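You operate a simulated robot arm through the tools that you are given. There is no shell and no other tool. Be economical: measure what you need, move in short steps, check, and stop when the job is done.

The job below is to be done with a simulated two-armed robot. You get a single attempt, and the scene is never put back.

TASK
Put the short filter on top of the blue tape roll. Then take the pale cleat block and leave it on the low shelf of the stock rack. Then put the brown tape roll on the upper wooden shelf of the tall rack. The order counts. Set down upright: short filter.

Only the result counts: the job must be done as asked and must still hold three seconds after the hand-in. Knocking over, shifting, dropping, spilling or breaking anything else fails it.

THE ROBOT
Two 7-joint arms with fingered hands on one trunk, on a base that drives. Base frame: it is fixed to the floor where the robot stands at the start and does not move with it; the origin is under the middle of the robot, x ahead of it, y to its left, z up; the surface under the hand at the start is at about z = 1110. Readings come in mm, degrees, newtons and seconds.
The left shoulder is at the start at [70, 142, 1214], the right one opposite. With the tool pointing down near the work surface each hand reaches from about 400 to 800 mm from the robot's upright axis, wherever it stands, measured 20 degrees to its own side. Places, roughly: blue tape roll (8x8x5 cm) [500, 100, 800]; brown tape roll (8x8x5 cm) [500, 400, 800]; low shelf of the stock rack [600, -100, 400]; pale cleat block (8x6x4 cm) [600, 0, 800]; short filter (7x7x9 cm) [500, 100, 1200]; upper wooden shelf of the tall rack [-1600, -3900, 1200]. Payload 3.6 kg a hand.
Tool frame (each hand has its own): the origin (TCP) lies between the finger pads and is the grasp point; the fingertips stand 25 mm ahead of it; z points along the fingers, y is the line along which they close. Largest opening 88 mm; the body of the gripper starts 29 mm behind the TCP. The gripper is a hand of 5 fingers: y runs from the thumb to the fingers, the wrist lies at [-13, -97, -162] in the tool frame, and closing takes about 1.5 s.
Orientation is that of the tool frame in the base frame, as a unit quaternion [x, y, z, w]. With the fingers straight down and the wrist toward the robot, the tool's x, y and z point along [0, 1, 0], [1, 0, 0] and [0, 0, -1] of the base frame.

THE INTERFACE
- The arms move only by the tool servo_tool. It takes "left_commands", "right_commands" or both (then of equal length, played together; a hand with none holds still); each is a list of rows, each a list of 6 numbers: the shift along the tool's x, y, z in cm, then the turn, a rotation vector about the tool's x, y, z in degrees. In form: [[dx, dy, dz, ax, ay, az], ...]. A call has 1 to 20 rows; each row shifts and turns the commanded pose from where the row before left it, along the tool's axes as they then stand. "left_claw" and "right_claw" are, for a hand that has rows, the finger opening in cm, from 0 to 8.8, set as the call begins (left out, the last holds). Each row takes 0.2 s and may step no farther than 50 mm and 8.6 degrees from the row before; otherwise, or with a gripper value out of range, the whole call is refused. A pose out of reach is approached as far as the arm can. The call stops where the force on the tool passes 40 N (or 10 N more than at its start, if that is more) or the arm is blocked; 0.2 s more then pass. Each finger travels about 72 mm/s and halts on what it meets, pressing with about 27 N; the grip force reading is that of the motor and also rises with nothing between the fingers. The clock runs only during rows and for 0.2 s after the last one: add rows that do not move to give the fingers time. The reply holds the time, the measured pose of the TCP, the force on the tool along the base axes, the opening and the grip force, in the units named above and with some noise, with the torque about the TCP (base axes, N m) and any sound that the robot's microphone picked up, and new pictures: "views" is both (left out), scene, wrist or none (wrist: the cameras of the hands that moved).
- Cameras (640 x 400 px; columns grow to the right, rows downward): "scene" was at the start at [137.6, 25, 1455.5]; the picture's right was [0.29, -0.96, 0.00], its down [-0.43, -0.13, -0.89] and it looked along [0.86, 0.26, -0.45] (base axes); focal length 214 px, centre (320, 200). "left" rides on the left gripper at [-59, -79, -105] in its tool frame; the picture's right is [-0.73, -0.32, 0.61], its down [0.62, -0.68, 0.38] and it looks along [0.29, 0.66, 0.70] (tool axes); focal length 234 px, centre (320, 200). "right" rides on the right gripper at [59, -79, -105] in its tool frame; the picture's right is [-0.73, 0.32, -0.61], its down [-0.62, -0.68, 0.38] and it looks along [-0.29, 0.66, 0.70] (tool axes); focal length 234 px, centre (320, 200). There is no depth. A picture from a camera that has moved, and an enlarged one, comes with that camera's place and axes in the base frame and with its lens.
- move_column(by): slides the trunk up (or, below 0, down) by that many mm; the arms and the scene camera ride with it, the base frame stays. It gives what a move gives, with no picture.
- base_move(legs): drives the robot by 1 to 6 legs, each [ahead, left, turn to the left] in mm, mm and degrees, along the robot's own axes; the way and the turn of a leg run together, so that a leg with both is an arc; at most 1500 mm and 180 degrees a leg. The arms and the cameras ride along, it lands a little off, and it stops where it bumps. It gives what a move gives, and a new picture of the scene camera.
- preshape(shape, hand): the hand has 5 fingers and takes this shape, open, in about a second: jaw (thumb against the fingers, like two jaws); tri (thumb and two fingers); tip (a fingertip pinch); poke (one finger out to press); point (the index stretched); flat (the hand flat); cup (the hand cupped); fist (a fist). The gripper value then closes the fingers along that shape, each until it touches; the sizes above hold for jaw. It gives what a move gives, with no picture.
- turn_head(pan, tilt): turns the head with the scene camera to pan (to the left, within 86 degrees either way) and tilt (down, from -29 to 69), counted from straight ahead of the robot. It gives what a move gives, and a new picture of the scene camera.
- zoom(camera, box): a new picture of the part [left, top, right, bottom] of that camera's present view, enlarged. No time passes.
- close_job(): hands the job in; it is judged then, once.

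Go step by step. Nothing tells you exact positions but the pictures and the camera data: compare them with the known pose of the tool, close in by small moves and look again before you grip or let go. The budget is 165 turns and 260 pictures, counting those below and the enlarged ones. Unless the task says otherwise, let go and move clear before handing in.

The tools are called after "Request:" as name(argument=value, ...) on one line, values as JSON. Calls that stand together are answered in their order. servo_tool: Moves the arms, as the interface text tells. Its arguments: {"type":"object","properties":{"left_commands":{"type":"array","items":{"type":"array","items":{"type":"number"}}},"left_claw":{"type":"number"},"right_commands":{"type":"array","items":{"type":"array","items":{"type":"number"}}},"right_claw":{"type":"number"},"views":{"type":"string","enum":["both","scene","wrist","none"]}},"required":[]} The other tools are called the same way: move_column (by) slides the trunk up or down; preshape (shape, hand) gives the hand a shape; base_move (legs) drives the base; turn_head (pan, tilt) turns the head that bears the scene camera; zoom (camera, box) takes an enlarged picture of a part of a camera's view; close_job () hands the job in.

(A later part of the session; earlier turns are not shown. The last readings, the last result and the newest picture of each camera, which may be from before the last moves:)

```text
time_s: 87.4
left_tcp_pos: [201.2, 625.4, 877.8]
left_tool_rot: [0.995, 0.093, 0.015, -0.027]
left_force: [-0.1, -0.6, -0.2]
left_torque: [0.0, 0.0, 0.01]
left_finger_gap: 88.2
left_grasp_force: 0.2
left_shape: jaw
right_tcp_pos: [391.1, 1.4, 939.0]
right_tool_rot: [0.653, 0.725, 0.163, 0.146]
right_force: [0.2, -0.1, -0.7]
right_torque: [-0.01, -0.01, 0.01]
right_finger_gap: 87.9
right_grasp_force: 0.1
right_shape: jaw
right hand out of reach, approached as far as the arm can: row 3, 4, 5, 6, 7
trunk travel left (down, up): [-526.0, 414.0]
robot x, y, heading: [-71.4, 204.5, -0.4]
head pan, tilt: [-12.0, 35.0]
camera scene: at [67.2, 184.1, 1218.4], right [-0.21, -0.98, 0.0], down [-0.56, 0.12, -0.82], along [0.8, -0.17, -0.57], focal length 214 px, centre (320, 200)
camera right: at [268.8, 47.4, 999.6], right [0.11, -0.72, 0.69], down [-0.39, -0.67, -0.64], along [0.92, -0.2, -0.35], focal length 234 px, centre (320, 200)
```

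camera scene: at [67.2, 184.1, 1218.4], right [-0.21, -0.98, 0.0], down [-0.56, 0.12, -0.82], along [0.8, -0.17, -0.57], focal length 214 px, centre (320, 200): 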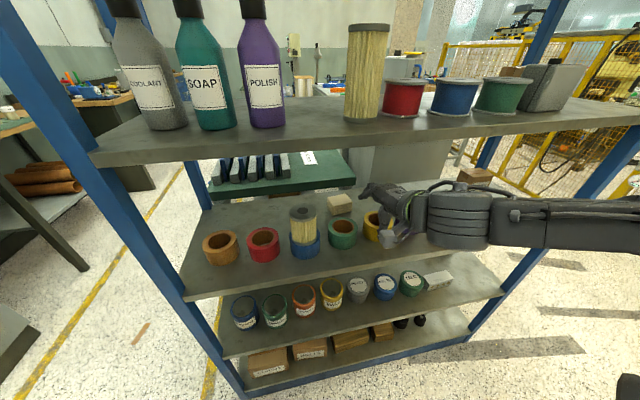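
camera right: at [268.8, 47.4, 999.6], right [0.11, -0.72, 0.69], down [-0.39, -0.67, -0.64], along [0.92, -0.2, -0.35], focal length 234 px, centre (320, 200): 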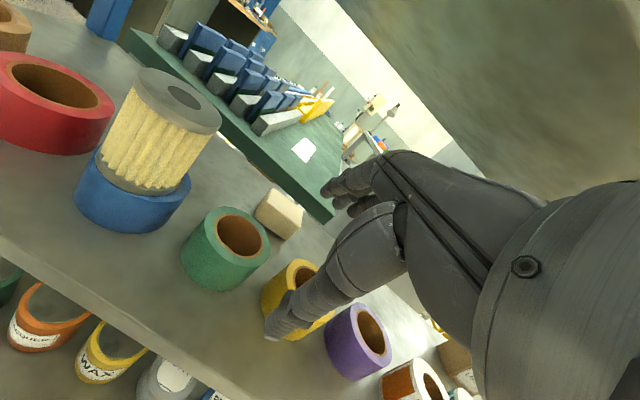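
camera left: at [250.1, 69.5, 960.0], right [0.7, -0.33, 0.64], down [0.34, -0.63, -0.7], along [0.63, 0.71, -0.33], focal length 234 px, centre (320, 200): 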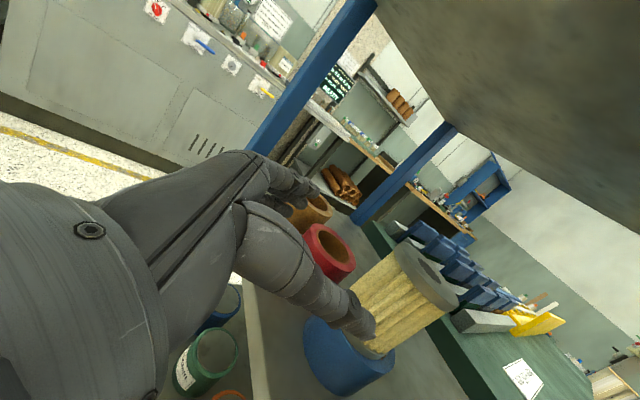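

The hand is at the opening of the shelf, forearm level. I lower 34 mm and go forward in part.

Request:
servo_tool(right_commands=[[0, -1.44, 3.08, 0, 0, 0], [-0.33, 3.7, 1.73, 0, 0, 0], [-0.33, 3.7, 1.73, 0, 0, 0], [-0.33, 3.7, 1.73, 0, 0, 0], [0, 0, 0, 0, 0, 0]])

Request:
zoom(camera="scene", box=[290, 130, 490, 270])

```text
time_s: 88.6
left_tcp_pos: [202.0, 623.6, 879.4]
left_tool_rot: [0.995, 0.093, 0.015, -0.028]
left_force: [0.6, 0.0, 0.6]
left_torque: [0.0, -0.03, 0.0]
left_finger_gap: 88.1
left_grasp_force: 0.1
left_shape: jaw
right_tcp_pos: [518.0, 1.7, 907.2]
right_tool_rot: [0.654, 0.724, 0.163, 0.147]
right_force: [0.0, 0.9, 0.5]
right_torque: [0.04, -0.01, 0.01]
right_finger_gap: 87.9
right_grasp_force: 0.0
right_shape: jaw
right hand out of reach, approached as far as the arm can: row 1
trunk travel left (down, up): [-526.0, 414.0]
robot x, y, heading: [-70.5, 202.9, -0.0]
head pan, tilt: [-12.0, 35.0]
camera scene: at [66.5, 183.9, 1218.5], right [-0.21, -0.98, 0.0], down [-0.56, 0.12, -0.82], along [0.8, -0.17, -0.57], focal length 214 px, centre (320, 200)
camera right: at [396.2, 48.5, 966.9], right [0.11, -0.72, 0.69], down [-0.39, -0.67, -0.64], along [0.92, -0.2, -0.35], focal length 234 px, centre (320, 200)
```

scene: 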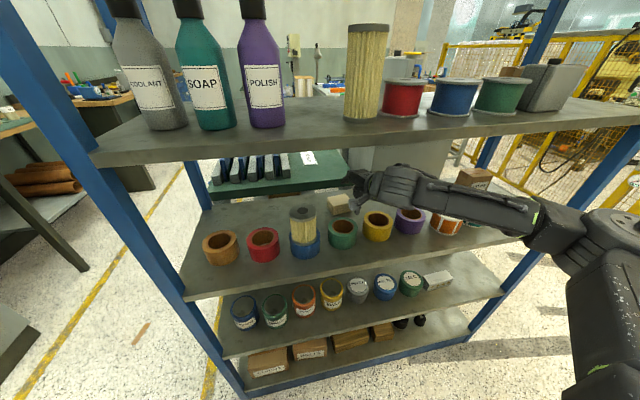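
right: 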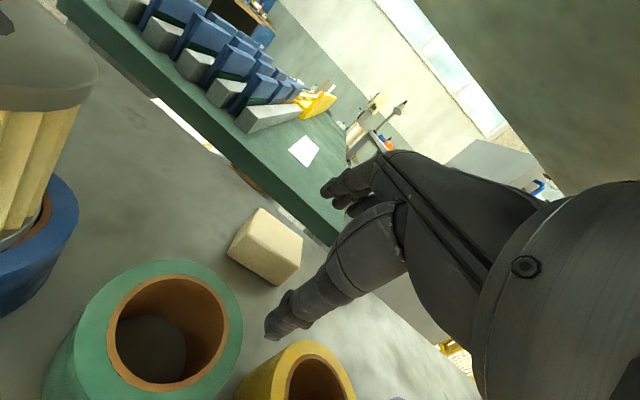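

```text
2.86 times, centred on (390, 200) of scene
camera zoom: at [66.5, 183.9, 1218.5], right [-0.21, -0.98, 0.0], down [-0.56, 0.12, -0.82], along [0.8, -0.17, -0.57], focal length 613 px, centre (120, 200)
```

zoom: 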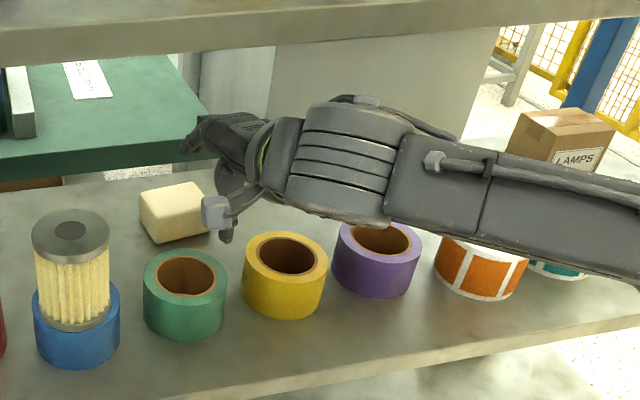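

Request:
servo_tool(right_commands=[[-0.27, 3.8, 1.78, 0, 0, 0], [-0.27, 3.8, 1.78, 0, 0, 0], [0, -1.0, 2.2, 6.7, 0, 0], [0, 0, 0, 0, 0, 0]])

Request:
zoom(camera="scene", box=[290, 130, 490, 270])

```text
time_s: 89.6
left_tcp_pos: [201.6, 623.9, 878.0]
left_tool_rot: [0.995, 0.092, 0.015, -0.028]
left_force: [0.0, 0.2, -0.3]
left_torque: [0.02, 0.04, -0.02]
left_finger_gap: 88.4
left_grasp_force: 0.0
left_shape: jaw
right_tcp_pos: [601.8, 4.8, 882.7]
right_tool_rot: [0.661, 0.733, 0.12, 0.107]
right_force: [0.1, 0.2, 0.2]
right_torque: [0.0, -0.03, 0.03]
right_finger_gap: 87.7
right_grasp_force: 0.1
right_shape: jaw
trunk travel left (down, up): [-526.0, 414.0]
robot x, y, heading: [-65.9, 205.4, 0.1]
head pan, tilt: [-12.0, 35.0]
camera scene: at [67.3, 184.0, 1218.4], right [-0.21, -0.98, 0.0], down [-0.56, 0.12, -0.82], along [0.8, -0.17, -0.57], focal length 214 px, centre (320, 200)
camera right: at [489.1, 53.2, 955.9], right [0.19, -0.71, 0.68], down [-0.46, -0.67, -0.58], along [0.87, -0.2, -0.45], focal length 234 px, centre (320, 200)
```

scene: 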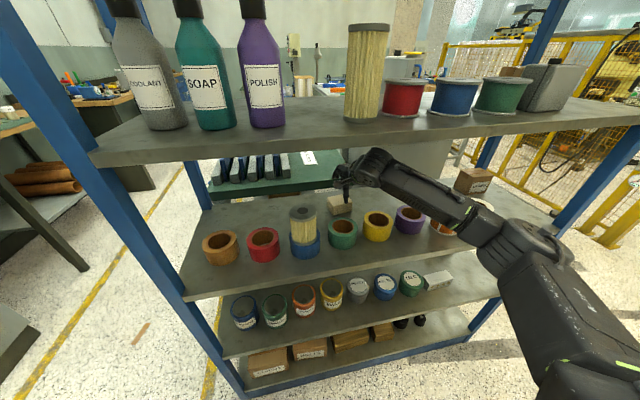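
right: 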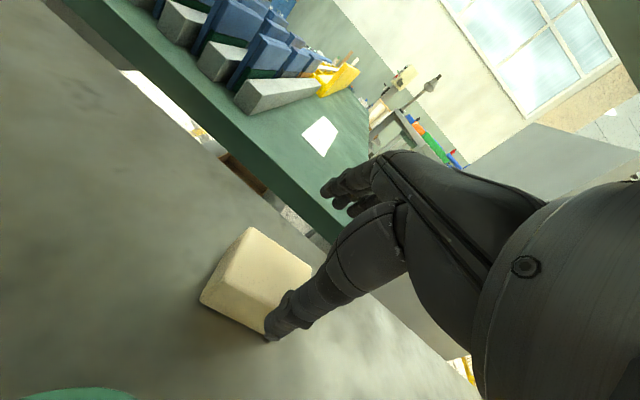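

```text
2.86 times, centred on (390, 200) of scene
camera zoom: at [67.3, 184.0, 1218.4], right [-0.21, -0.98, 0.0], down [-0.56, 0.12, -0.82], along [0.8, -0.17, -0.57], focal length 613 px, centre (120, 200)
```

zoom: 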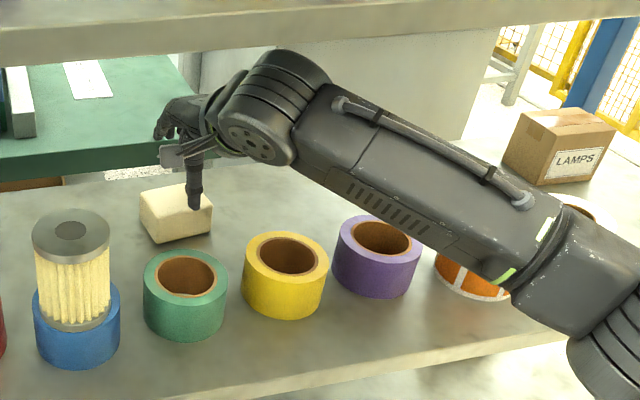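

Everything fits. I descend while turning near vertical.

Request:
servo_tool(right_commands=[[0, -0.9, 2.85, 6.7, 0, 0], [0, -0.3, 2.45, 6.7, 0, 0], [0, 0.1, 1.1, 0, 0, 0], [0, 0, 0, 0, 0, 0]])

Request:
zoom(camera="scene", box=[290, 130, 490, 270])

```text
time_s: 90.6
left_tcp_pos: [200.8, 625.3, 879.1]
left_tool_rot: [0.995, 0.092, 0.015, -0.028]
left_force: [0.7, 0.1, 0.7]
left_torque: [0.03, 0.03, -0.02]
left_finger_gap: 87.9
left_grasp_force: 0.1
left_shape: jaw
right_tcp_pos: [608.1, 7.1, 816.2]
right_tool_rot: [0.669, 0.742, 0.035, 0.03]
right_force: [-0.3, -0.7, -1.2]
right_torque: [0.01, 0.05, -0.01]
right_finger_gap: 88.0
right_grasp_force: 0.0
right_shape: jaw
trunk travel left (down, up): [-526.0, 414.0]
robot x, y, heading: [-68.2, 200.8, -0.1]
head pan, tilt: [-12.0, 35.0]
camera scene: at [67.4, 184.1, 1218.4], right [-0.21, -0.98, 0.0], down [-0.56, 0.12, -0.82], along [0.8, -0.17, -0.57], focal length 214 px, centre (320, 200)
camera right: at [513.7, 56.6, 913.7], right [0.34, -0.7, 0.63], down [-0.58, -0.69, -0.44], along [0.74, -0.21, -0.64], focal length 234 px, centre (320, 200)
```

scene: 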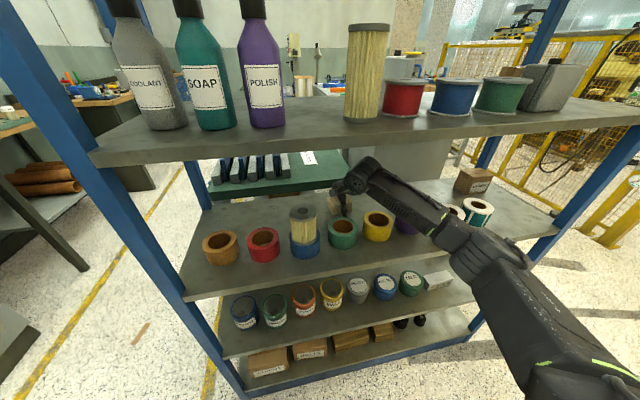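
right: 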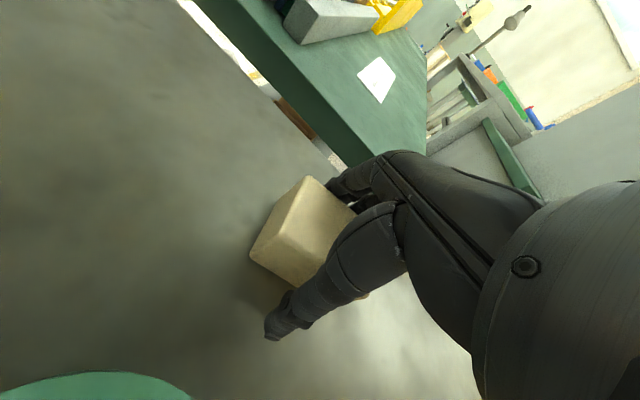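

```text
2.86 times, centred on (390, 200) of scene
camera zoom: at [67.4, 184.1, 1218.4], right [-0.21, -0.98, 0.0], down [-0.56, 0.12, -0.82], along [0.8, -0.17, -0.57], focal length 613 px, centre (120, 200)
```

zoom: 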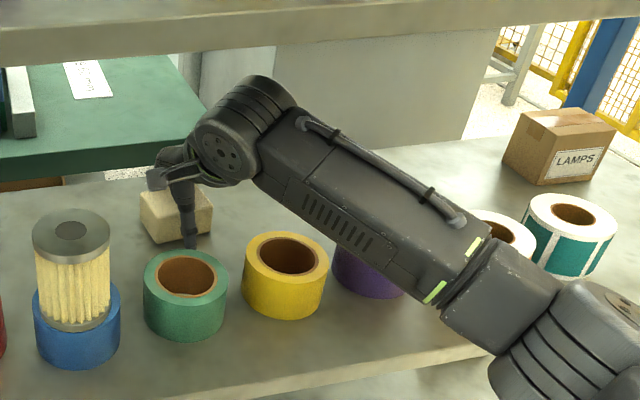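

Block lies between thumb and fingers; closing.

Request:
servo_tool(right_commands=[[0, 0, 0, 0, 0, 0], [0, 0, 0, 0, 0, 0], [0, 0, 0, 0, 0, 0], [0, 0, 0, 0, 0, 0], [0, 0, 0, 0, 0, 0], [0, 0, 0, 0, 0, 0]], right_claw=3.5, views="wrist")

```text
time_s: 92.0
left_tcp_pos: [201.0, 625.7, 878.7]
left_tool_rot: [0.995, 0.092, 0.015, -0.029]
left_force: [-0.6, 0.1, 0.4]
left_torque: [0.03, -0.02, -0.01]
left_finger_gap: 88.1
left_grasp_force: 0.0
left_shape: jaw
right_tcp_pos: [608.0, 7.5, 816.4]
right_tool_rot: [0.669, 0.742, 0.033, 0.029]
right_force: [-0.6, -0.3, 0.6]
right_torque: [-0.03, 0.05, 0.05]
right_finger_gap: 48.9
right_grasp_force: 27.4
right_shape: jaw
trunk travel left (down, up): [-526.0, 414.0]
robot x, y, heading: [-71.3, 205.0, 0.3]
head pan, tilt: [-12.0, 35.0]
camera right: at [513.6, 56.4, 914.0], right [0.34, -0.7, 0.63], down [-0.58, -0.69, -0.44], along [0.74, -0.21, -0.63], focal length 234 px, centre (320, 200)
```

right: 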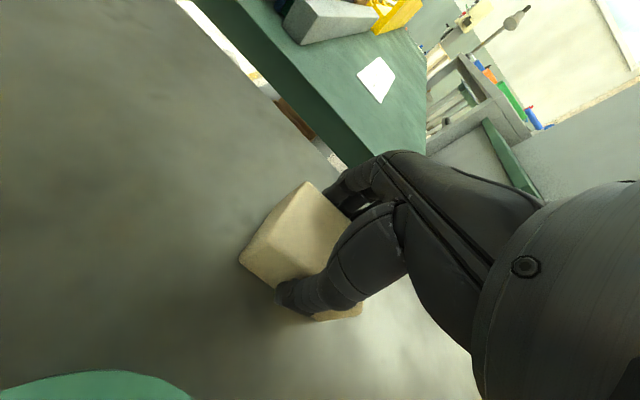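

Held. I lift straight, then tilt and pull back out over the rolls.

Request:
servo_tool(right_commands=[[0, 0, -2.5, 0, 0, 0], [0, 0.2, -2.5, -6.7, 0, 0], [0, 0.6, -2.5, -6.7, 0, 0], [0, 0.7, -1.8, -6, 0, 0], [0, 0, 0, 0, 0, 0]])

```text
time_s: 93.2
left_tcp_pos: [202.4, 625.0, 878.4]
left_tool_rot: [0.995, 0.092, 0.015, -0.029]
left_force: [-0.1, 0.1, -0.3]
left_torque: [0.03, 0.01, -0.02]
left_finger_gap: 88.1
left_grasp_force: 0.0
left_shape: jaw
right_tcp_pos: [606.0, 6.6, 912.0]
right_tool_rot: [0.656, 0.724, 0.158, 0.142]
right_force: [-0.4, -0.6, -0.3]
right_torque: [0.01, 0.03, 0.01]
right_finger_gap: 48.7
right_grasp_force: 27.6
right_shape: jaw
trunk travel left (down, up): [-526.0, 414.0]
robot x, y, heading: [-68.3, 203.2, -0.0]
head pan, tilt: [-12.0, 35.0]
camera scene: at [67.7, 184.0, 1218.3], right [-0.21, -0.98, 0.0], down [-0.56, 0.12, -0.82], along [0.8, -0.17, -0.57], focal length 214 px, centre (320, 200)
camera right: at [485.9, 53.1, 973.5], right [0.12, -0.72, 0.69], down [-0.39, -0.67, -0.63], along [0.91, -0.2, -0.36], focal length 234 px, centre (320, 200)
```

scene: 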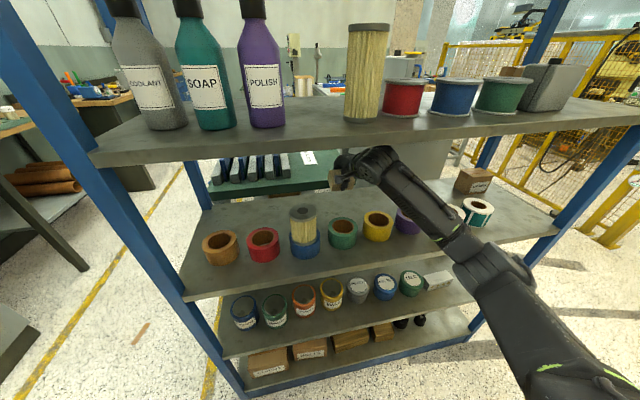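
right: 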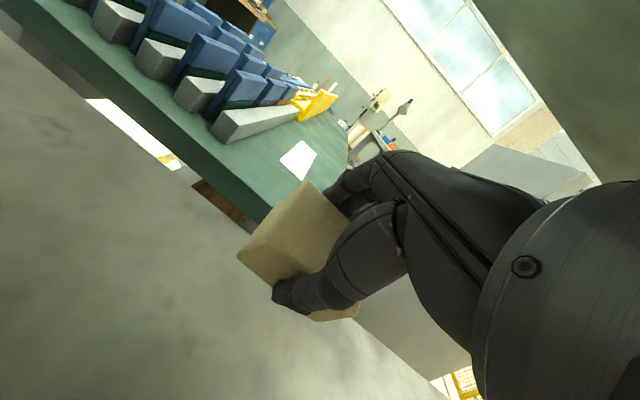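

Block is held. I back the base straight out by 250 mm.

Request:
base_move(legs=[[-250, 0, 0]])

```text
time_s: 95.0
left_tcp_pos: [-50.6, 624.2, 878.9]
left_tool_rot: [0.995, 0.094, 0.014, -0.029]
left_force: [-0.6, -0.3, 0.5]
left_torque: [-0.02, -0.02, 0.02]
left_finger_gap: 87.8
left_grasp_force: 0.0
left_shape: jaw
right_tcp_pos: [356.0, 8.0, 911.9]
right_tool_rot: [0.654, 0.726, 0.159, 0.142]
right_force: [-1.3, -0.4, -1.5]
right_torque: [-0.03, 0.02, -0.01]
right_finger_gap: 48.9
right_grasp_force: 27.3
right_shape: jaw
trunk travel left (down, up): [-526.0, 414.0]
robot x, y, heading: [-319.7, 203.3, 0.1]
head pan, tilt: [-12.0, 35.0]
camera scene: at [-184.1, 183.9, 1218.5], right [-0.21, -0.98, 0.0], down [-0.56, 0.12, -0.82], along [0.8, -0.17, -0.57], focal length 214 px, centre (320, 200)
```

scene: 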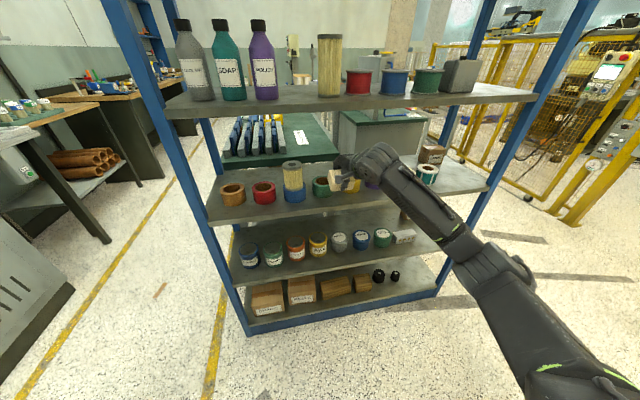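

I retract the arm a bit more, then drive right 505 mm and lower the trunk for the low shelf.

Request:
servo_tool(right_commands=[[0.35, -3.05, -1.4, 0, 0, 0], [0.35, -3.05, -1.4, 0, 0, 0], [0.35, -3.05, -1.4, 0, 0, 0], [0, 0, 0, 0, 0, 0]], views="none")

Request:
base_move(legs=[[0, -505, 0]])

Request:
move_column(by=-310)

Request:
turn_head(pan=-12, tilt=30)

```text
time_s: 96.0
left_tcp_pos: [-50.5, 624.8, 878.3]
left_tool_rot: [0.995, 0.095, 0.014, -0.029]
left_force: [-0.2, -0.4, 0.6]
left_torque: [0.03, -0.02, 0.0]
left_finger_gap: 87.9
left_grasp_force: 0.1
left_shape: jaw
right_tcp_pos: [253.0, 8.2, 911.4]
right_tool_rot: [0.654, 0.726, 0.158, 0.141]
right_force: [0.0, 0.4, -0.6]
right_torque: [0.03, -0.01, -0.02]
right_finger_gap: 48.6
right_grasp_force: 26.9
right_shape: jaw
trunk travel left (down, up): [-526.0, 414.0]
robot x, y, heading: [-318.2, 201.9, -0.1]
head pan, tilt: [-12.0, 35.0]
```

```text
time_s: 99.0
left_tcp_pos: [-48.7, 117.5, 878.9]
left_tool_rot: [0.995, 0.095, 0.014, -0.028]
left_force: [-0.7, -0.8, 0.2]
left_torque: [0.0, -0.01, -0.01]
left_finger_gap: 88.0
left_grasp_force: 0.0
left_shape: jaw
right_tcp_pos: [256.2, -498.5, 912.0]
right_tool_rot: [0.653, 0.727, 0.158, 0.141]
right_force: [0.1, -0.2, -1.4]
right_torque: [-0.02, -0.02, -0.03]
right_finger_gap: 48.9
right_grasp_force: 27.0
right_shape: jaw
trunk travel left (down, up): [-526.0, 414.0]
robot x, y, heading: [-316.9, -304.9, 0.1]
head pan, tilt: [-12.0, 35.0]
camera scene: at [-181.6, -324.8, 1218.4], right [-0.2, -0.98, 0.0], down [-0.56, 0.12, -0.82], along [0.8, -0.17, -0.57], focal length 214 px, centre (320, 200)
```

scene: 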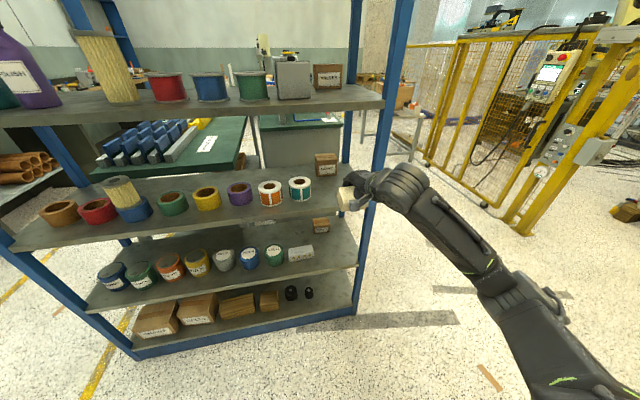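

```text
time_s: 102.1
left_tcp_pos: [-49.0, 116.4, 568.5]
left_tool_rot: [0.995, 0.096, 0.014, -0.029]
left_force: [0.5, 0.6, -0.3]
left_torque: [0.02, 0.0, -0.01]
left_finger_gap: 88.3
left_grasp_force: 0.1
left_shape: jaw
right_tcp_pos: [256.6, -499.3, 603.2]
right_tool_rot: [0.653, 0.727, 0.158, 0.141]
right_force: [0.5, 0.7, -0.8]
right_torque: [0.03, -0.01, -0.02]
right_finger_gap: 48.4
right_grasp_force: 27.0
right_shape: jaw
trunk travel left (down, up): [-216.0, 724.0]
robot x, y, heading: [-317.9, -307.7, 0.1]
head pan, tilt: [-12.0, 35.0]
```

```text
time_s: 102.7
left_tcp_pos: [-49.4, 116.4, 568.6]
left_tool_rot: [0.995, 0.096, 0.014, -0.028]
left_force: [-0.2, 1.1, 0.5]
left_torque: [0.0, -0.03, -0.04]
left_finger_gap: 88.0
left_grasp_force: 0.1
left_shape: jaw
right_tcp_pos: [255.8, -499.8, 603.8]
right_tool_rot: [0.653, 0.727, 0.157, 0.142]
right_force: [-0.6, -0.3, -0.2]
right_torque: [0.02, 0.02, 0.02]
right_finger_gap: 48.7
right_grasp_force: 26.9
right_shape: jaw
trunk travel left (down, up): [-216.0, 724.0]
robot x, y, heading: [-314.6, -305.0, 0.6]
head pan, tilt: [-12.0, 30.0]
camera scene: at [-179.4, -324.8, 916.1], right [-0.2, -0.98, 0.0], down [-0.49, 0.1, -0.87], along [0.85, -0.18, -0.5], focal length 214 px, centre (320, 200)
```

scene: 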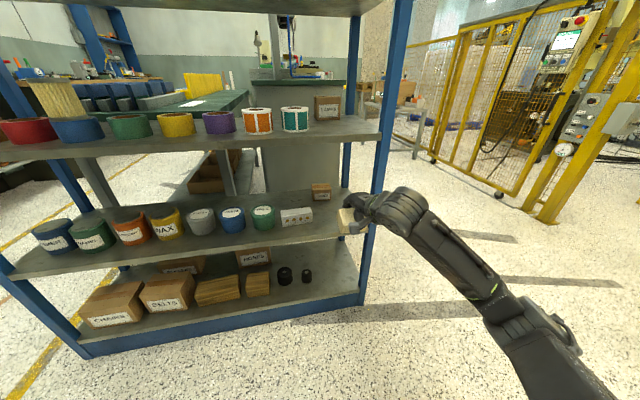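

The low shelf needs a better height estimate; I enlarge.

Request:
zoom(camera="scene", box=[220, 100, 420, 320])

Request:
zoom(camera="right", box=[0, 0, 640, 400])

```text
1.82 times, centred on (320, 210) of scene
camera zoom: at [-179.4, -324.8, 916.1], right [-0.2, -0.98, 0.0], down [-0.49, 0.1, -0.87], along [0.85, -0.18, -0.5], focal length 390 px, centre (320, 182)
```

zoom: 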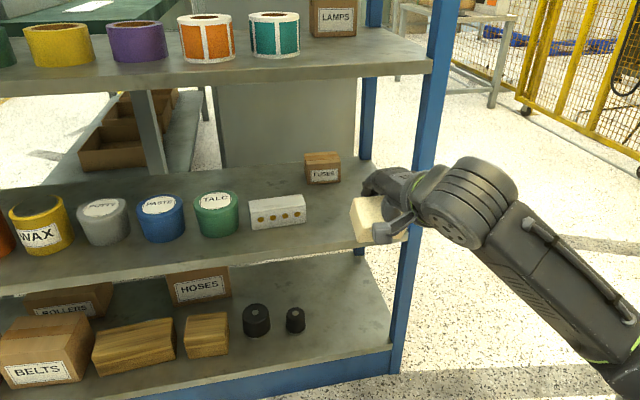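

```text
1.00 times, centred on (320, 200) of right (not enlarged: the box is as wide or as high as the picture)
camera zoom: at [134.9, -453.7, 664.5], right [0.12, -0.72, 0.69], down [-0.39, -0.67, -0.63], along [0.91, -0.19, -0.36], focal length 234 px, centre (320, 200)
```

zoom: 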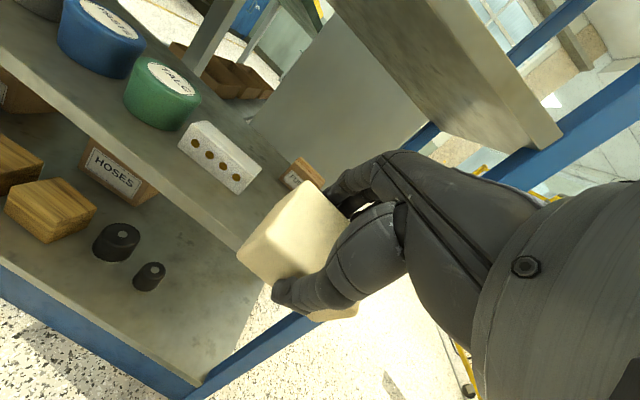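

Low shelf top is about z 446, with free space at y −440…−600. I lower the trunk 55 mm, shift base right 80 mm (so that the forearm comes in straighter past the post), and move the hand back left.

Request:
move_column(by=-55)

Request:
base_move(legs=[[0, -80, 0]])

Request:
servo_tool(right_commands=[[3.7, 0, 0, 0, 0, 0], [3.7, 0, 0, 0, 0, 0], [0, 0, 0, 0, 0, 0]])

```text
time_s: 103.7
left_tcp_pos: [-48.3, 116.9, 513.2]
left_tool_rot: [0.995, 0.095, 0.015, -0.028]
left_force: [-0.7, -0.8, -0.4]
left_torque: [0.01, 0.0, 0.03]
left_finger_gap: 88.1
left_grasp_force: 0.1
left_shape: jaw
right_tcp_pos: [255.9, -499.8, 547.2]
right_tool_rot: [0.653, 0.727, 0.158, 0.141]
right_force: [-0.8, -0.1, -1.5]
right_torque: [0.01, 0.03, 0.0]
right_finger_gap: 48.8
right_grasp_force: 27.1
right_shape: jaw
trunk travel left (down, up): [-161.0, 779.0]
robot x, y, heading: [-316.9, -307.3, 0.4]
head pan, tilt: [-12.0, 30.0]
```

```text
time_s: 104.7
left_tcp_pos: [-48.6, 36.0, 513.3]
left_tool_rot: [0.995, 0.096, 0.015, -0.029]
left_force: [-0.2, -0.5, 0.2]
left_torque: [-0.01, -0.01, 0.01]
left_finger_gap: 88.1
left_grasp_force: 0.0
left_shape: jaw
right_tcp_pos: [256.6, -580.6, 546.9]
right_tool_rot: [0.653, 0.727, 0.159, 0.142]
right_force: [0.2, 0.8, -1.0]
right_torque: [0.03, 0.05, 0.01]
right_finger_gap: 48.7
right_grasp_force: 27.1
right_shape: jaw
trunk travel left (down, up): [-161.0, 779.0]
robot x, y, heading: [-323.3, -386.2, 0.0]
head pan, tilt: [-12.0, 30.0]
camera scene: at [-179.0, -405.5, 861.2], right [-0.2, -0.98, 0.0], down [-0.49, 0.1, -0.87], along [0.85, -0.18, -0.5], focal length 214 px, centre (320, 200)
```

scene: 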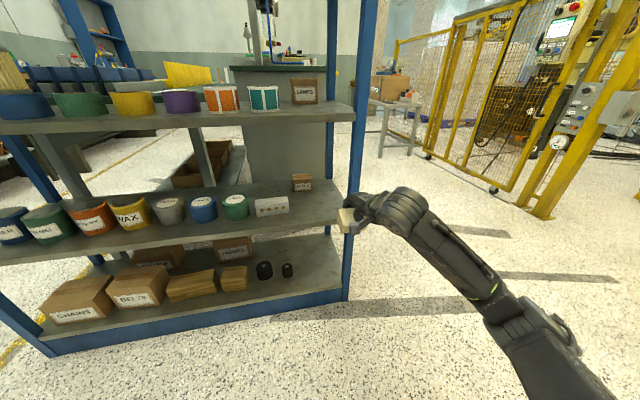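

```text
time_s: 105.5
left_tcp_pos: [-50.0, 35.6, 514.2]
left_tool_rot: [0.995, 0.095, 0.014, -0.029]
left_force: [-0.7, 0.1, -0.3]
left_torque: [-0.01, -0.02, -0.01]
left_finger_gap: 87.9
left_grasp_force: 0.1
left_shape: jaw
right_tcp_pos: [248.2, -506.4, 548.9]
right_tool_rot: [0.653, 0.727, 0.158, 0.141]
right_force: [0.2, 0.6, -0.5]
right_torque: [0.0, 0.01, 0.01]
right_finger_gap: 48.8
right_grasp_force: 27.4
right_shape: jaw
trunk travel left (down, up): [-161.0, 779.0]
robot x, y, heading: [-314.3, -386.2, 0.1]
head pan, tilt: [-12.0, 30.0]
camera scene: at [-179.1, -405.3, 861.2], right [-0.2, -0.98, 0.0], down [-0.49, 0.1, -0.87], along [0.85, -0.18, -0.5], focal length 214 px, centre (320, 200)
camera right: at [126.7, -460.2, 609.6], right [0.12, -0.72, 0.69], down [-0.39, -0.67, -0.63], along [0.91, -0.19, -0.36], focal length 234 px, centre (320, 200)
```

scene: 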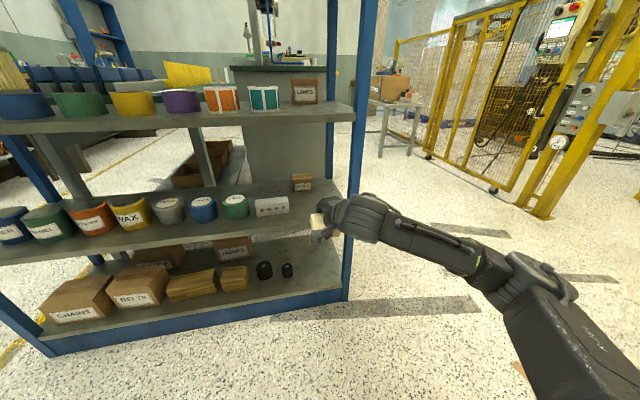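
right: 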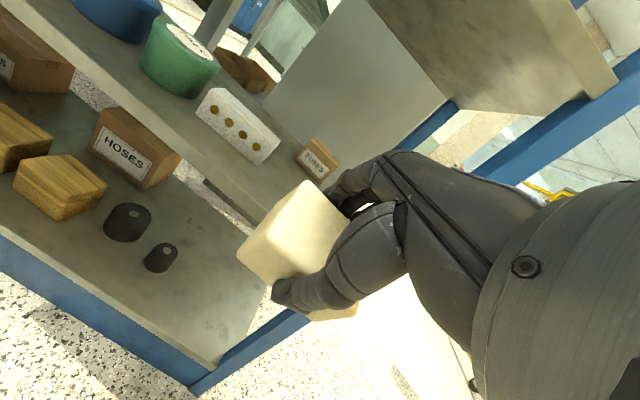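

Request:
servo_tool(right_commands=[[-0.38, 3.46, 1.6, 0, 0, 0], [-0.38, 3.46, 1.6, 0, 0, 0], [-0.38, 3.46, 1.6, 0, 0, 0], [0, 0, 0, 0, 0, 0]])

```text
time_s: 106.5
left_tcp_pos: [-48.8, 35.2, 512.6]
left_tool_rot: [0.995, 0.095, 0.015, -0.027]
left_force: [-0.2, 0.3, -0.4]
left_torque: [-0.01, -0.04, -0.02]
left_finger_gap: 88.2
left_grasp_force: 0.1
left_shape: jaw
right_tcp_pos: [361.8, -506.0, 546.4]
right_tool_rot: [0.653, 0.727, 0.159, 0.141]
right_force: [-0.1, 0.1, -1.9]
right_torque: [-0.03, -0.02, -0.04]
right_finger_gap: 48.5
right_grasp_force: 27.3
right_shape: jaw
trunk travel left (down, up): [-161.0, 779.0]
robot x, y, heading: [-317.5, -386.1, 0.3]
head pan, tilt: [-12.0, 30.0]
camera scene: at [-179.0, -405.3, 861.1], right [-0.2, -0.98, 0.0], down [-0.49, 0.1, -0.87], along [0.85, -0.18, -0.5], focal length 214 px, centre (320, 200)
camera right: at [241.4, -460.3, 608.5], right [0.12, -0.72, 0.69], down [-0.39, -0.67, -0.63], along [0.91, -0.19, -0.36], focal length 234 px, centre (320, 200)
```

scene: 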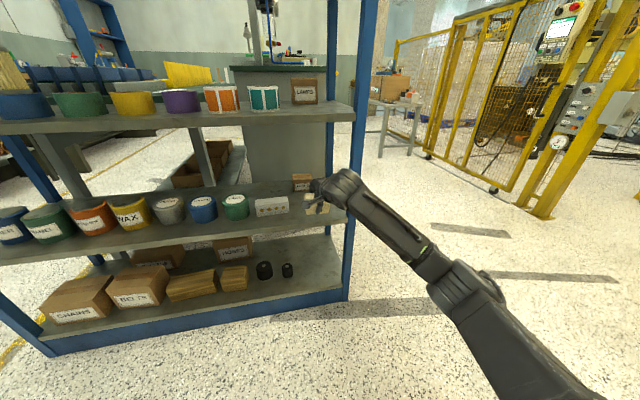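
right: 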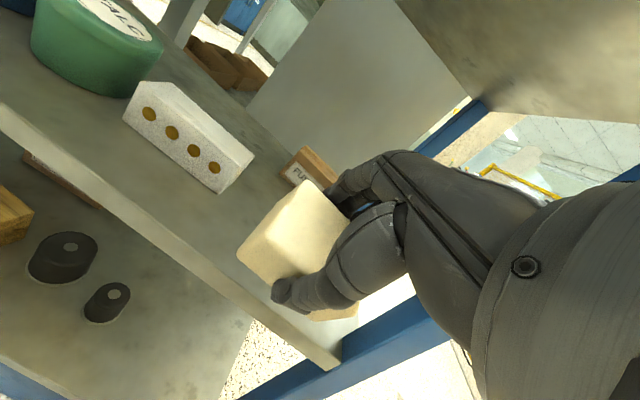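

Request:
servo_tool(right_commands=[[-0.38, 3.6, 1.65, 0, 0, 0], [-0.38, 3.6, 1.65, 0, 0, 0], [0, -0.5, 1.1, 6.7, 0, 0], [0, 0, 0, 0, 0, 0]])

Request:
zoom(camera="scene", box=[230, 140, 430, 265])

```text
time_s: 107.5
left_tcp_pos: [-47.5, 37.7, 513.5]
left_tool_rot: [0.995, 0.095, 0.015, -0.028]
left_force: [-0.7, -0.5, -0.1]
left_torque: [0.01, -0.03, 0.0]
left_finger_gap: 88.0
left_grasp_force: 0.1
left_shape: jaw
right_tcp_pos: [443.5, -505.4, 534.7]
right_tool_rot: [0.661, 0.735, 0.115, 0.103]
right_force: [0.0, 0.2, 0.0]
right_torque: [-0.03, 0.03, -0.01]
right_finger_gap: 48.8
right_grasp_force: 26.9
right_shape: jaw
trunk travel left (down, up): [-161.0, 779.0]
robot x, y, heading: [-316.0, -387.3, 0.3]
head pan, tilt: [-12.0, 30.0]
camera scene: at [-179.0, -405.3, 861.2], right [-0.2, -0.98, 0.0], down [-0.49, 0.1, -0.87], along [0.85, -0.18, -0.5], focal length 214 px, centre (320, 200)
camera right: at [330.2, -458.3, 609.2], right [0.2, -0.71, 0.68], down [-0.46, -0.68, -0.57], along [0.86, -0.2, -0.46], focal length 234 px, centre (320, 200)
```

scene: 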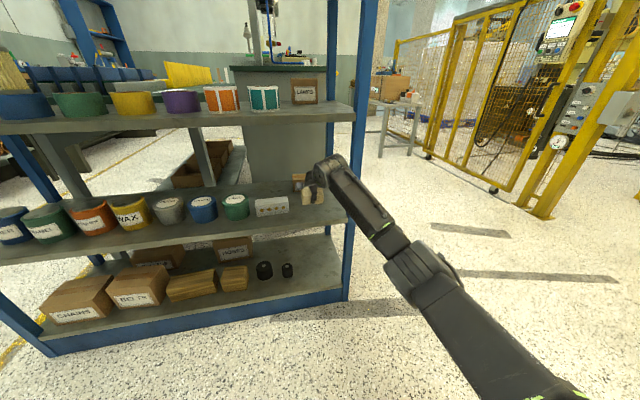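
right: 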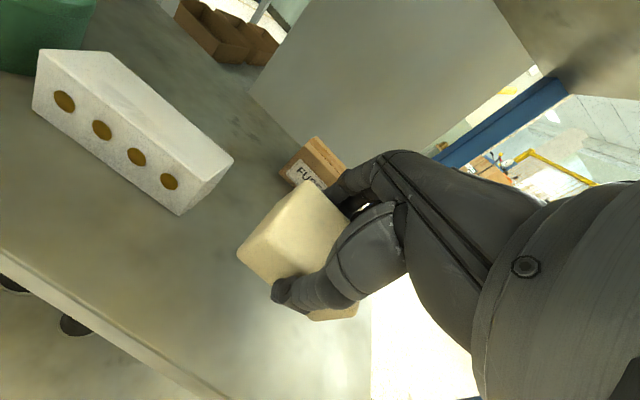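

```text
3.20 times, centred on (330, 202) of scene
camera zoom: at [-179.0, -405.3, 861.2], right [-0.2, -0.98, 0.0], down [-0.49, 0.1, -0.87], along [0.85, -0.18, -0.5], focal length 686 px, centre (288, 192)
```

zoom: 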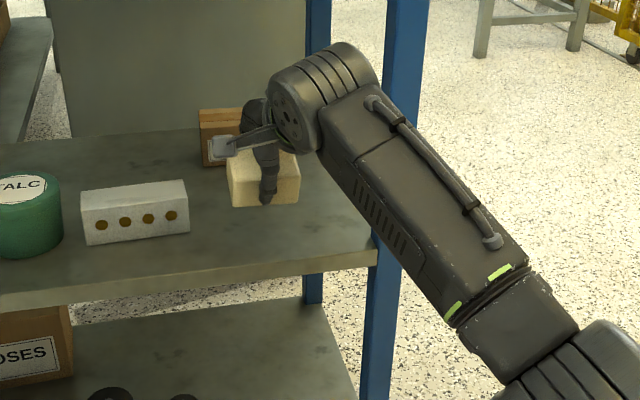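

Request:
servo_tool(right_commands=[[0, -0.42, 1.34, 6.7, 0, 0], [0, -0.2, 1.38, 6.7, 0, 0], [0, 0, 0.8, 0, 0, 0], [0, 0, 0, 0, 0, 0]])

Request:
zoom(camera="scene", box=[230, 140, 430, 265])

```text
time_s: 108.5
left_tcp_pos: [-48.8, 37.2, 514.8]
left_tool_rot: [0.995, 0.095, 0.014, -0.029]
left_force: [-0.4, -0.1, 0.0]
left_torque: [-0.02, -0.01, 0.01]
left_finger_gap: 88.3
left_grasp_force: 0.1
left_shape: jaw
right_tcp_pos: [443.6, -504.7, 498.5]
right_tool_rot: [0.667, 0.744, 0.029, 0.025]
right_force: [0.1, -1.2, -0.2]
right_torque: [0.0, 0.0, 0.02]
right_finger_gap: 48.4
right_grasp_force: 27.1
right_shape: jaw
trunk travel left (down, up): [-161.0, 779.0]
robot x, y, heading: [-317.1, -386.9, 0.1]
head pan, tilt: [-12.0, 30.0]
camera scene: at [-178.9, -405.3, 861.2], right [-0.2, -0.98, 0.0], down [-0.49, 0.1, -0.87], along [0.85, -0.18, -0.5], focal length 214 px, centre (320, 200)
camera right: at [351.8, -455.9, 596.6], right [0.35, -0.69, 0.63], down [-0.58, -0.69, -0.44], along [0.73, -0.21, -0.64], focal length 234 px, centre (320, 200)
```

scene: 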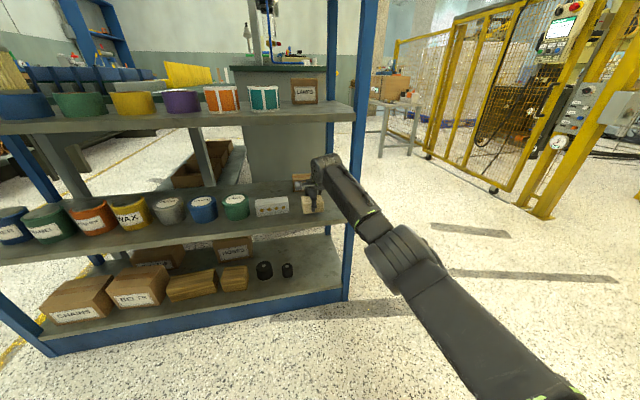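
right: 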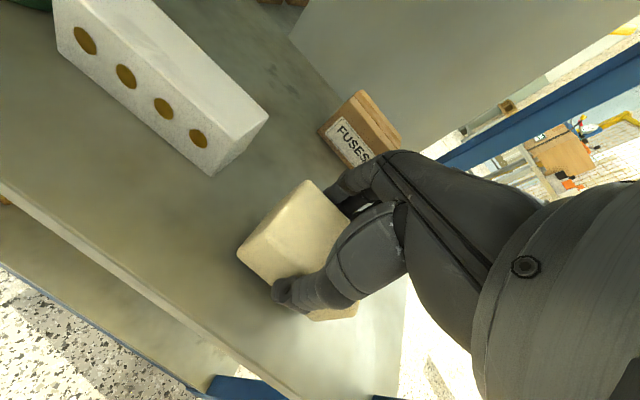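

```text
3.20 times, centred on (330, 202) of scene
camera zoom: at [-178.9, -405.3, 861.2], right [-0.2, -0.98, 0.0], down [-0.49, 0.1, -0.87], along [0.85, -0.18, -0.5], focal length 686 px, centre (288, 192)
```

zoom: 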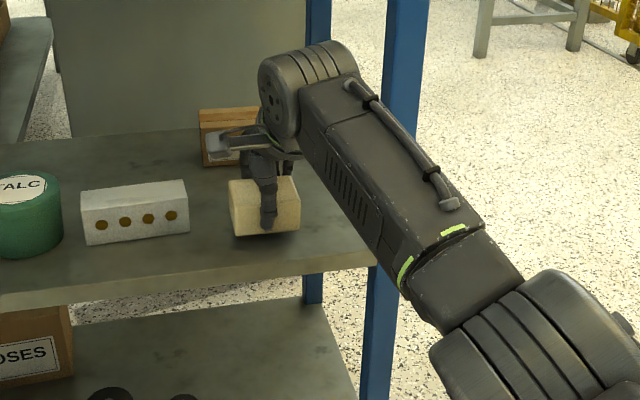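

Nearly down. I lower in small steps until contact.

Request:
servo_tool(right_commands=[[0, 0, 0.5, 0, 0, 0], [0, 0, 0, 0, 0, 0]], views="none")

Request:
servo_tool(right_commands=[[0, 0, 0.4, 0, 0, 0], [0, 0, 0, 0, 0, 0]], views="none")

Request:
servo_tool(right_commands=[[0, 0, 0.3, 0, 0, 0], [0, 0, 0, 0, 0, 0]], views="none")

Request:
zoom(camera="scene", box=[280, 160, 360, 230])

```text
time_s: 109.1
left_tcp_pos: [-48.0, 36.0, 514.2]
left_tool_rot: [0.995, 0.095, 0.015, -0.028]
left_force: [-0.1, 0.4, 0.0]
left_torque: [0.0, 0.02, 0.01]
left_finger_gap: 87.8
left_grasp_force: 0.0
left_shape: jaw
right_tcp_pos: [445.9, -504.1, 494.0]
right_tool_rot: [0.668, 0.743, 0.029, 0.025]
right_force: [-0.1, 0.7, -0.6]
right_torque: [-0.01, 0.01, 0.01]
right_finger_gap: 48.3
right_grasp_force: 26.8
right_shape: jaw
trunk travel left (down, up): [-161.0, 779.0]
robot x, y, heading: [-318.0, -383.2, 0.1]
head pan, tilt: [-12.0, 30.0]
```

```text
time_s: 109.7
left_tcp_pos: [-48.0, 36.5, 513.6]
left_tool_rot: [0.995, 0.096, 0.015, -0.028]
left_force: [0.7, -0.6, -0.6]
left_torque: [0.01, 0.01, 0.0]
left_finger_gap: 88.0
left_grasp_force: 0.1
left_shape: jaw
right_tcp_pos: [444.6, -504.3, 490.1]
right_tool_rot: [0.668, 0.743, 0.03, 0.025]
right_force: [0.5, 0.1, -1.6]
right_torque: [0.0, -0.02, 0.02]
right_finger_gap: 48.4
right_grasp_force: 27.0
right_shape: jaw
trunk travel left (down, up): [-161.0, 779.0]
robot x, y, heading: [-318.4, -386.9, 0.2]
head pan, tilt: [-12.0, 30.0]
```

```text
time_s: 110.3
left_tcp_pos: [-49.3, 35.9, 514.0]
left_tool_rot: [0.995, 0.095, 0.015, -0.026]
left_force: [-0.2, 0.0, 0.0]
left_torque: [0.03, 0.0, -0.01]
left_finger_gap: 88.2
left_grasp_force: 0.0
left_shape: jaw
right_tcp_pos: [444.9, -504.2, 487.8]
right_tool_rot: [0.668, 0.743, 0.03, 0.026]
right_force: [0.8, -0.4, 2.8]
right_torque: [0.02, 0.06, -0.01]
right_finger_gap: 48.5
right_grasp_force: 27.5
right_shape: jaw
trunk travel left (down, up): [-161.0, 779.0]
robot x, y, heading: [-317.0, -387.8, 0.3]
head pan, tilt: [-12.0, 30.0]
```

```text
5.71 times, centred on (320, 195) of scene
camera zoom: at [-179.3, -405.2, 861.3], right [-0.2, -0.98, 0.0], down [-0.49, 0.1, -0.87], along [0.85, -0.18, -0.5], focal length 1226 px, centre (320, 229)
```

zoom: 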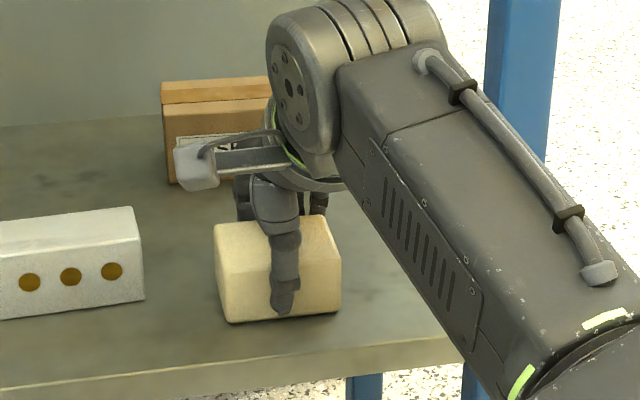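

Contact (+2.8 N). I open, lift and withdraw.

Request:
servo_tool(right_commands=[[0, 0, 0, 0, 0, 0], [0, 0, 0, 0, 0, 0], [0, 0, 0, 0, 0, 0], [0, 0, 0, 0, 0, 0], [0, 0, 0, 0, 0, 0]], right_claw=8.8, views="wrist")

Request:
servo_tool(right_commands=[[0, 0, -2.5, 0, 0, 0], [0, 0.2, -2.5, -6.7, 0, 0], [0, 0.6, -2, -6.7, 0, 0], [0, 0, 0, 0, 0, 0]])

```text
time_s: 111.5
left_tcp_pos: [-48.9, 36.8, 512.3]
left_tool_rot: [0.995, 0.095, 0.015, -0.027]
left_force: [0.6, 0.2, -0.1]
left_torque: [0.02, 0.0, -0.03]
left_finger_gap: 88.2
left_grasp_force: 0.1
left_shape: jaw
right_tcp_pos: [445.2, -505.5, 487.3]
right_tool_rot: [0.668, 0.743, 0.03, 0.025]
right_force: [0.3, 0.2, -0.3]
right_torque: [0.02, 0.0, 0.01]
right_finger_gap: 87.6
right_grasp_force: 0.1
right_shape: jaw
trunk travel left (down, up): [-161.0, 779.0]
robot x, y, heading: [-318.7, -386.0, 0.0]
head pan, tilt: [-12.0, 30.0]
camera right: at [352.7, -455.6, 584.6], right [0.35, -0.69, 0.63], down [-0.58, -0.69, -0.44], along [0.74, -0.21, -0.64], focal length 234 px, centre (320, 200)
```

right: 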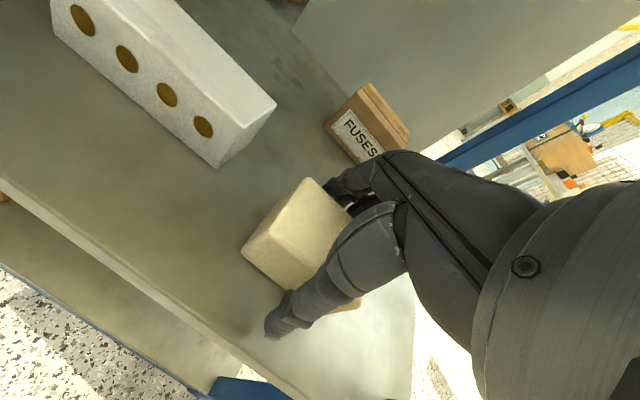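

```text
time_s: 112.5
left_tcp_pos: [-49.9, 36.3, 513.1]
left_tool_rot: [0.995, 0.096, 0.015, -0.028]
left_force: [0.2, 0.9, 0.1]
left_torque: [-0.04, -0.03, 0.0]
left_finger_gap: 88.0
left_grasp_force: 0.0
left_shape: jaw
right_tcp_pos: [445.8, -504.2, 558.5]
right_tool_rot: [0.66, 0.735, 0.116, 0.104]
right_force: [-0.4, 0.0, -0.2]
right_torque: [-0.01, 0.0, 0.01]
right_finger_gap: 87.6
right_grasp_force: 0.1
right_shape: jaw
trunk travel left (down, up): [-161.0, 779.0]
robot x, y, heading: [-318.2, -383.4, 0.2]
head pan, tilt: [-12.0, 30.0]
camera scene: at [-179.1, -405.3, 861.2], right [-0.2, -0.98, 0.0], down [-0.49, 0.1, -0.87], along [0.85, -0.18, -0.5], focal length 214 px, centre (320, 200)
camera right: at [332.2, -457.1, 632.5], right [0.2, -0.71, 0.68], down [-0.46, -0.68, -0.57], along [0.86, -0.2, -0.46], focal length 234 px, centre (320, 200)
```

scene: 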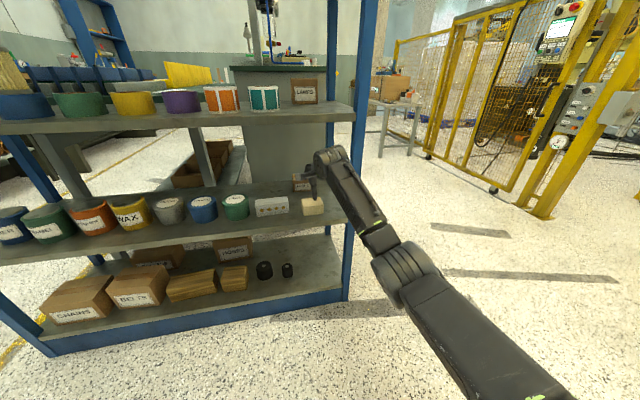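
right: 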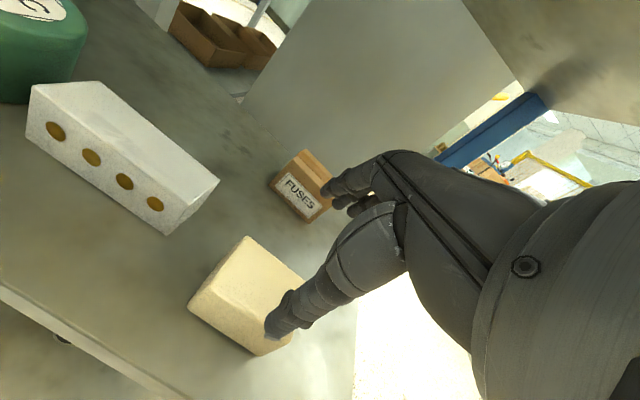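

Block stands on the low shelf. I withdraw the right hand.

Request:
servo_tool(right_commands=[[0.45, -4.3, -1.3, 0, 0, 0], [0.45, -4.3, -1.3, 0, 0, 0], [0.45, -4.3, -1.3, 0, 0, 0], [0.45, -4.3, -1.3, 0, 0, 0], [0, 0, 0, 0, 0, 0]], views="scene")

```text
time_s: 113.7
left_tcp_pos: [-49.1, 36.1, 514.0]
left_tool_rot: [0.995, 0.095, 0.015, -0.028]
left_force: [0.9, 0.5, -1.0]
left_torque: [-0.03, -0.02, -0.03]
left_finger_gap: 87.9
left_grasp_force: 0.0
left_shape: jaw
right_tcp_pos: [263.9, -505.4, 553.7]
right_tool_rot: [0.66, 0.735, 0.115, 0.102]
right_force: [-0.7, 0.0, -0.3]
right_torque: [0.04, -0.02, -0.02]
right_finger_gap: 88.0
right_grasp_force: 0.0
right_shape: jaw
trunk travel left (down, up): [-161.0, 779.0]
robot x, y, heading: [-317.3, -384.6, 0.3]
head pan, tilt: [-12.0, 30.0]
camera scene: at [-179.2, -405.3, 861.2], right [-0.2, -0.98, 0.0], down [-0.49, 0.1, -0.87], along [0.85, -0.18, -0.5], focal length 214 px, centre (320, 200)
```

scene: 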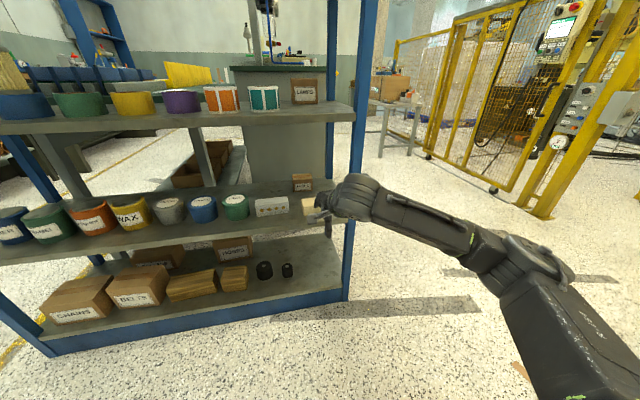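

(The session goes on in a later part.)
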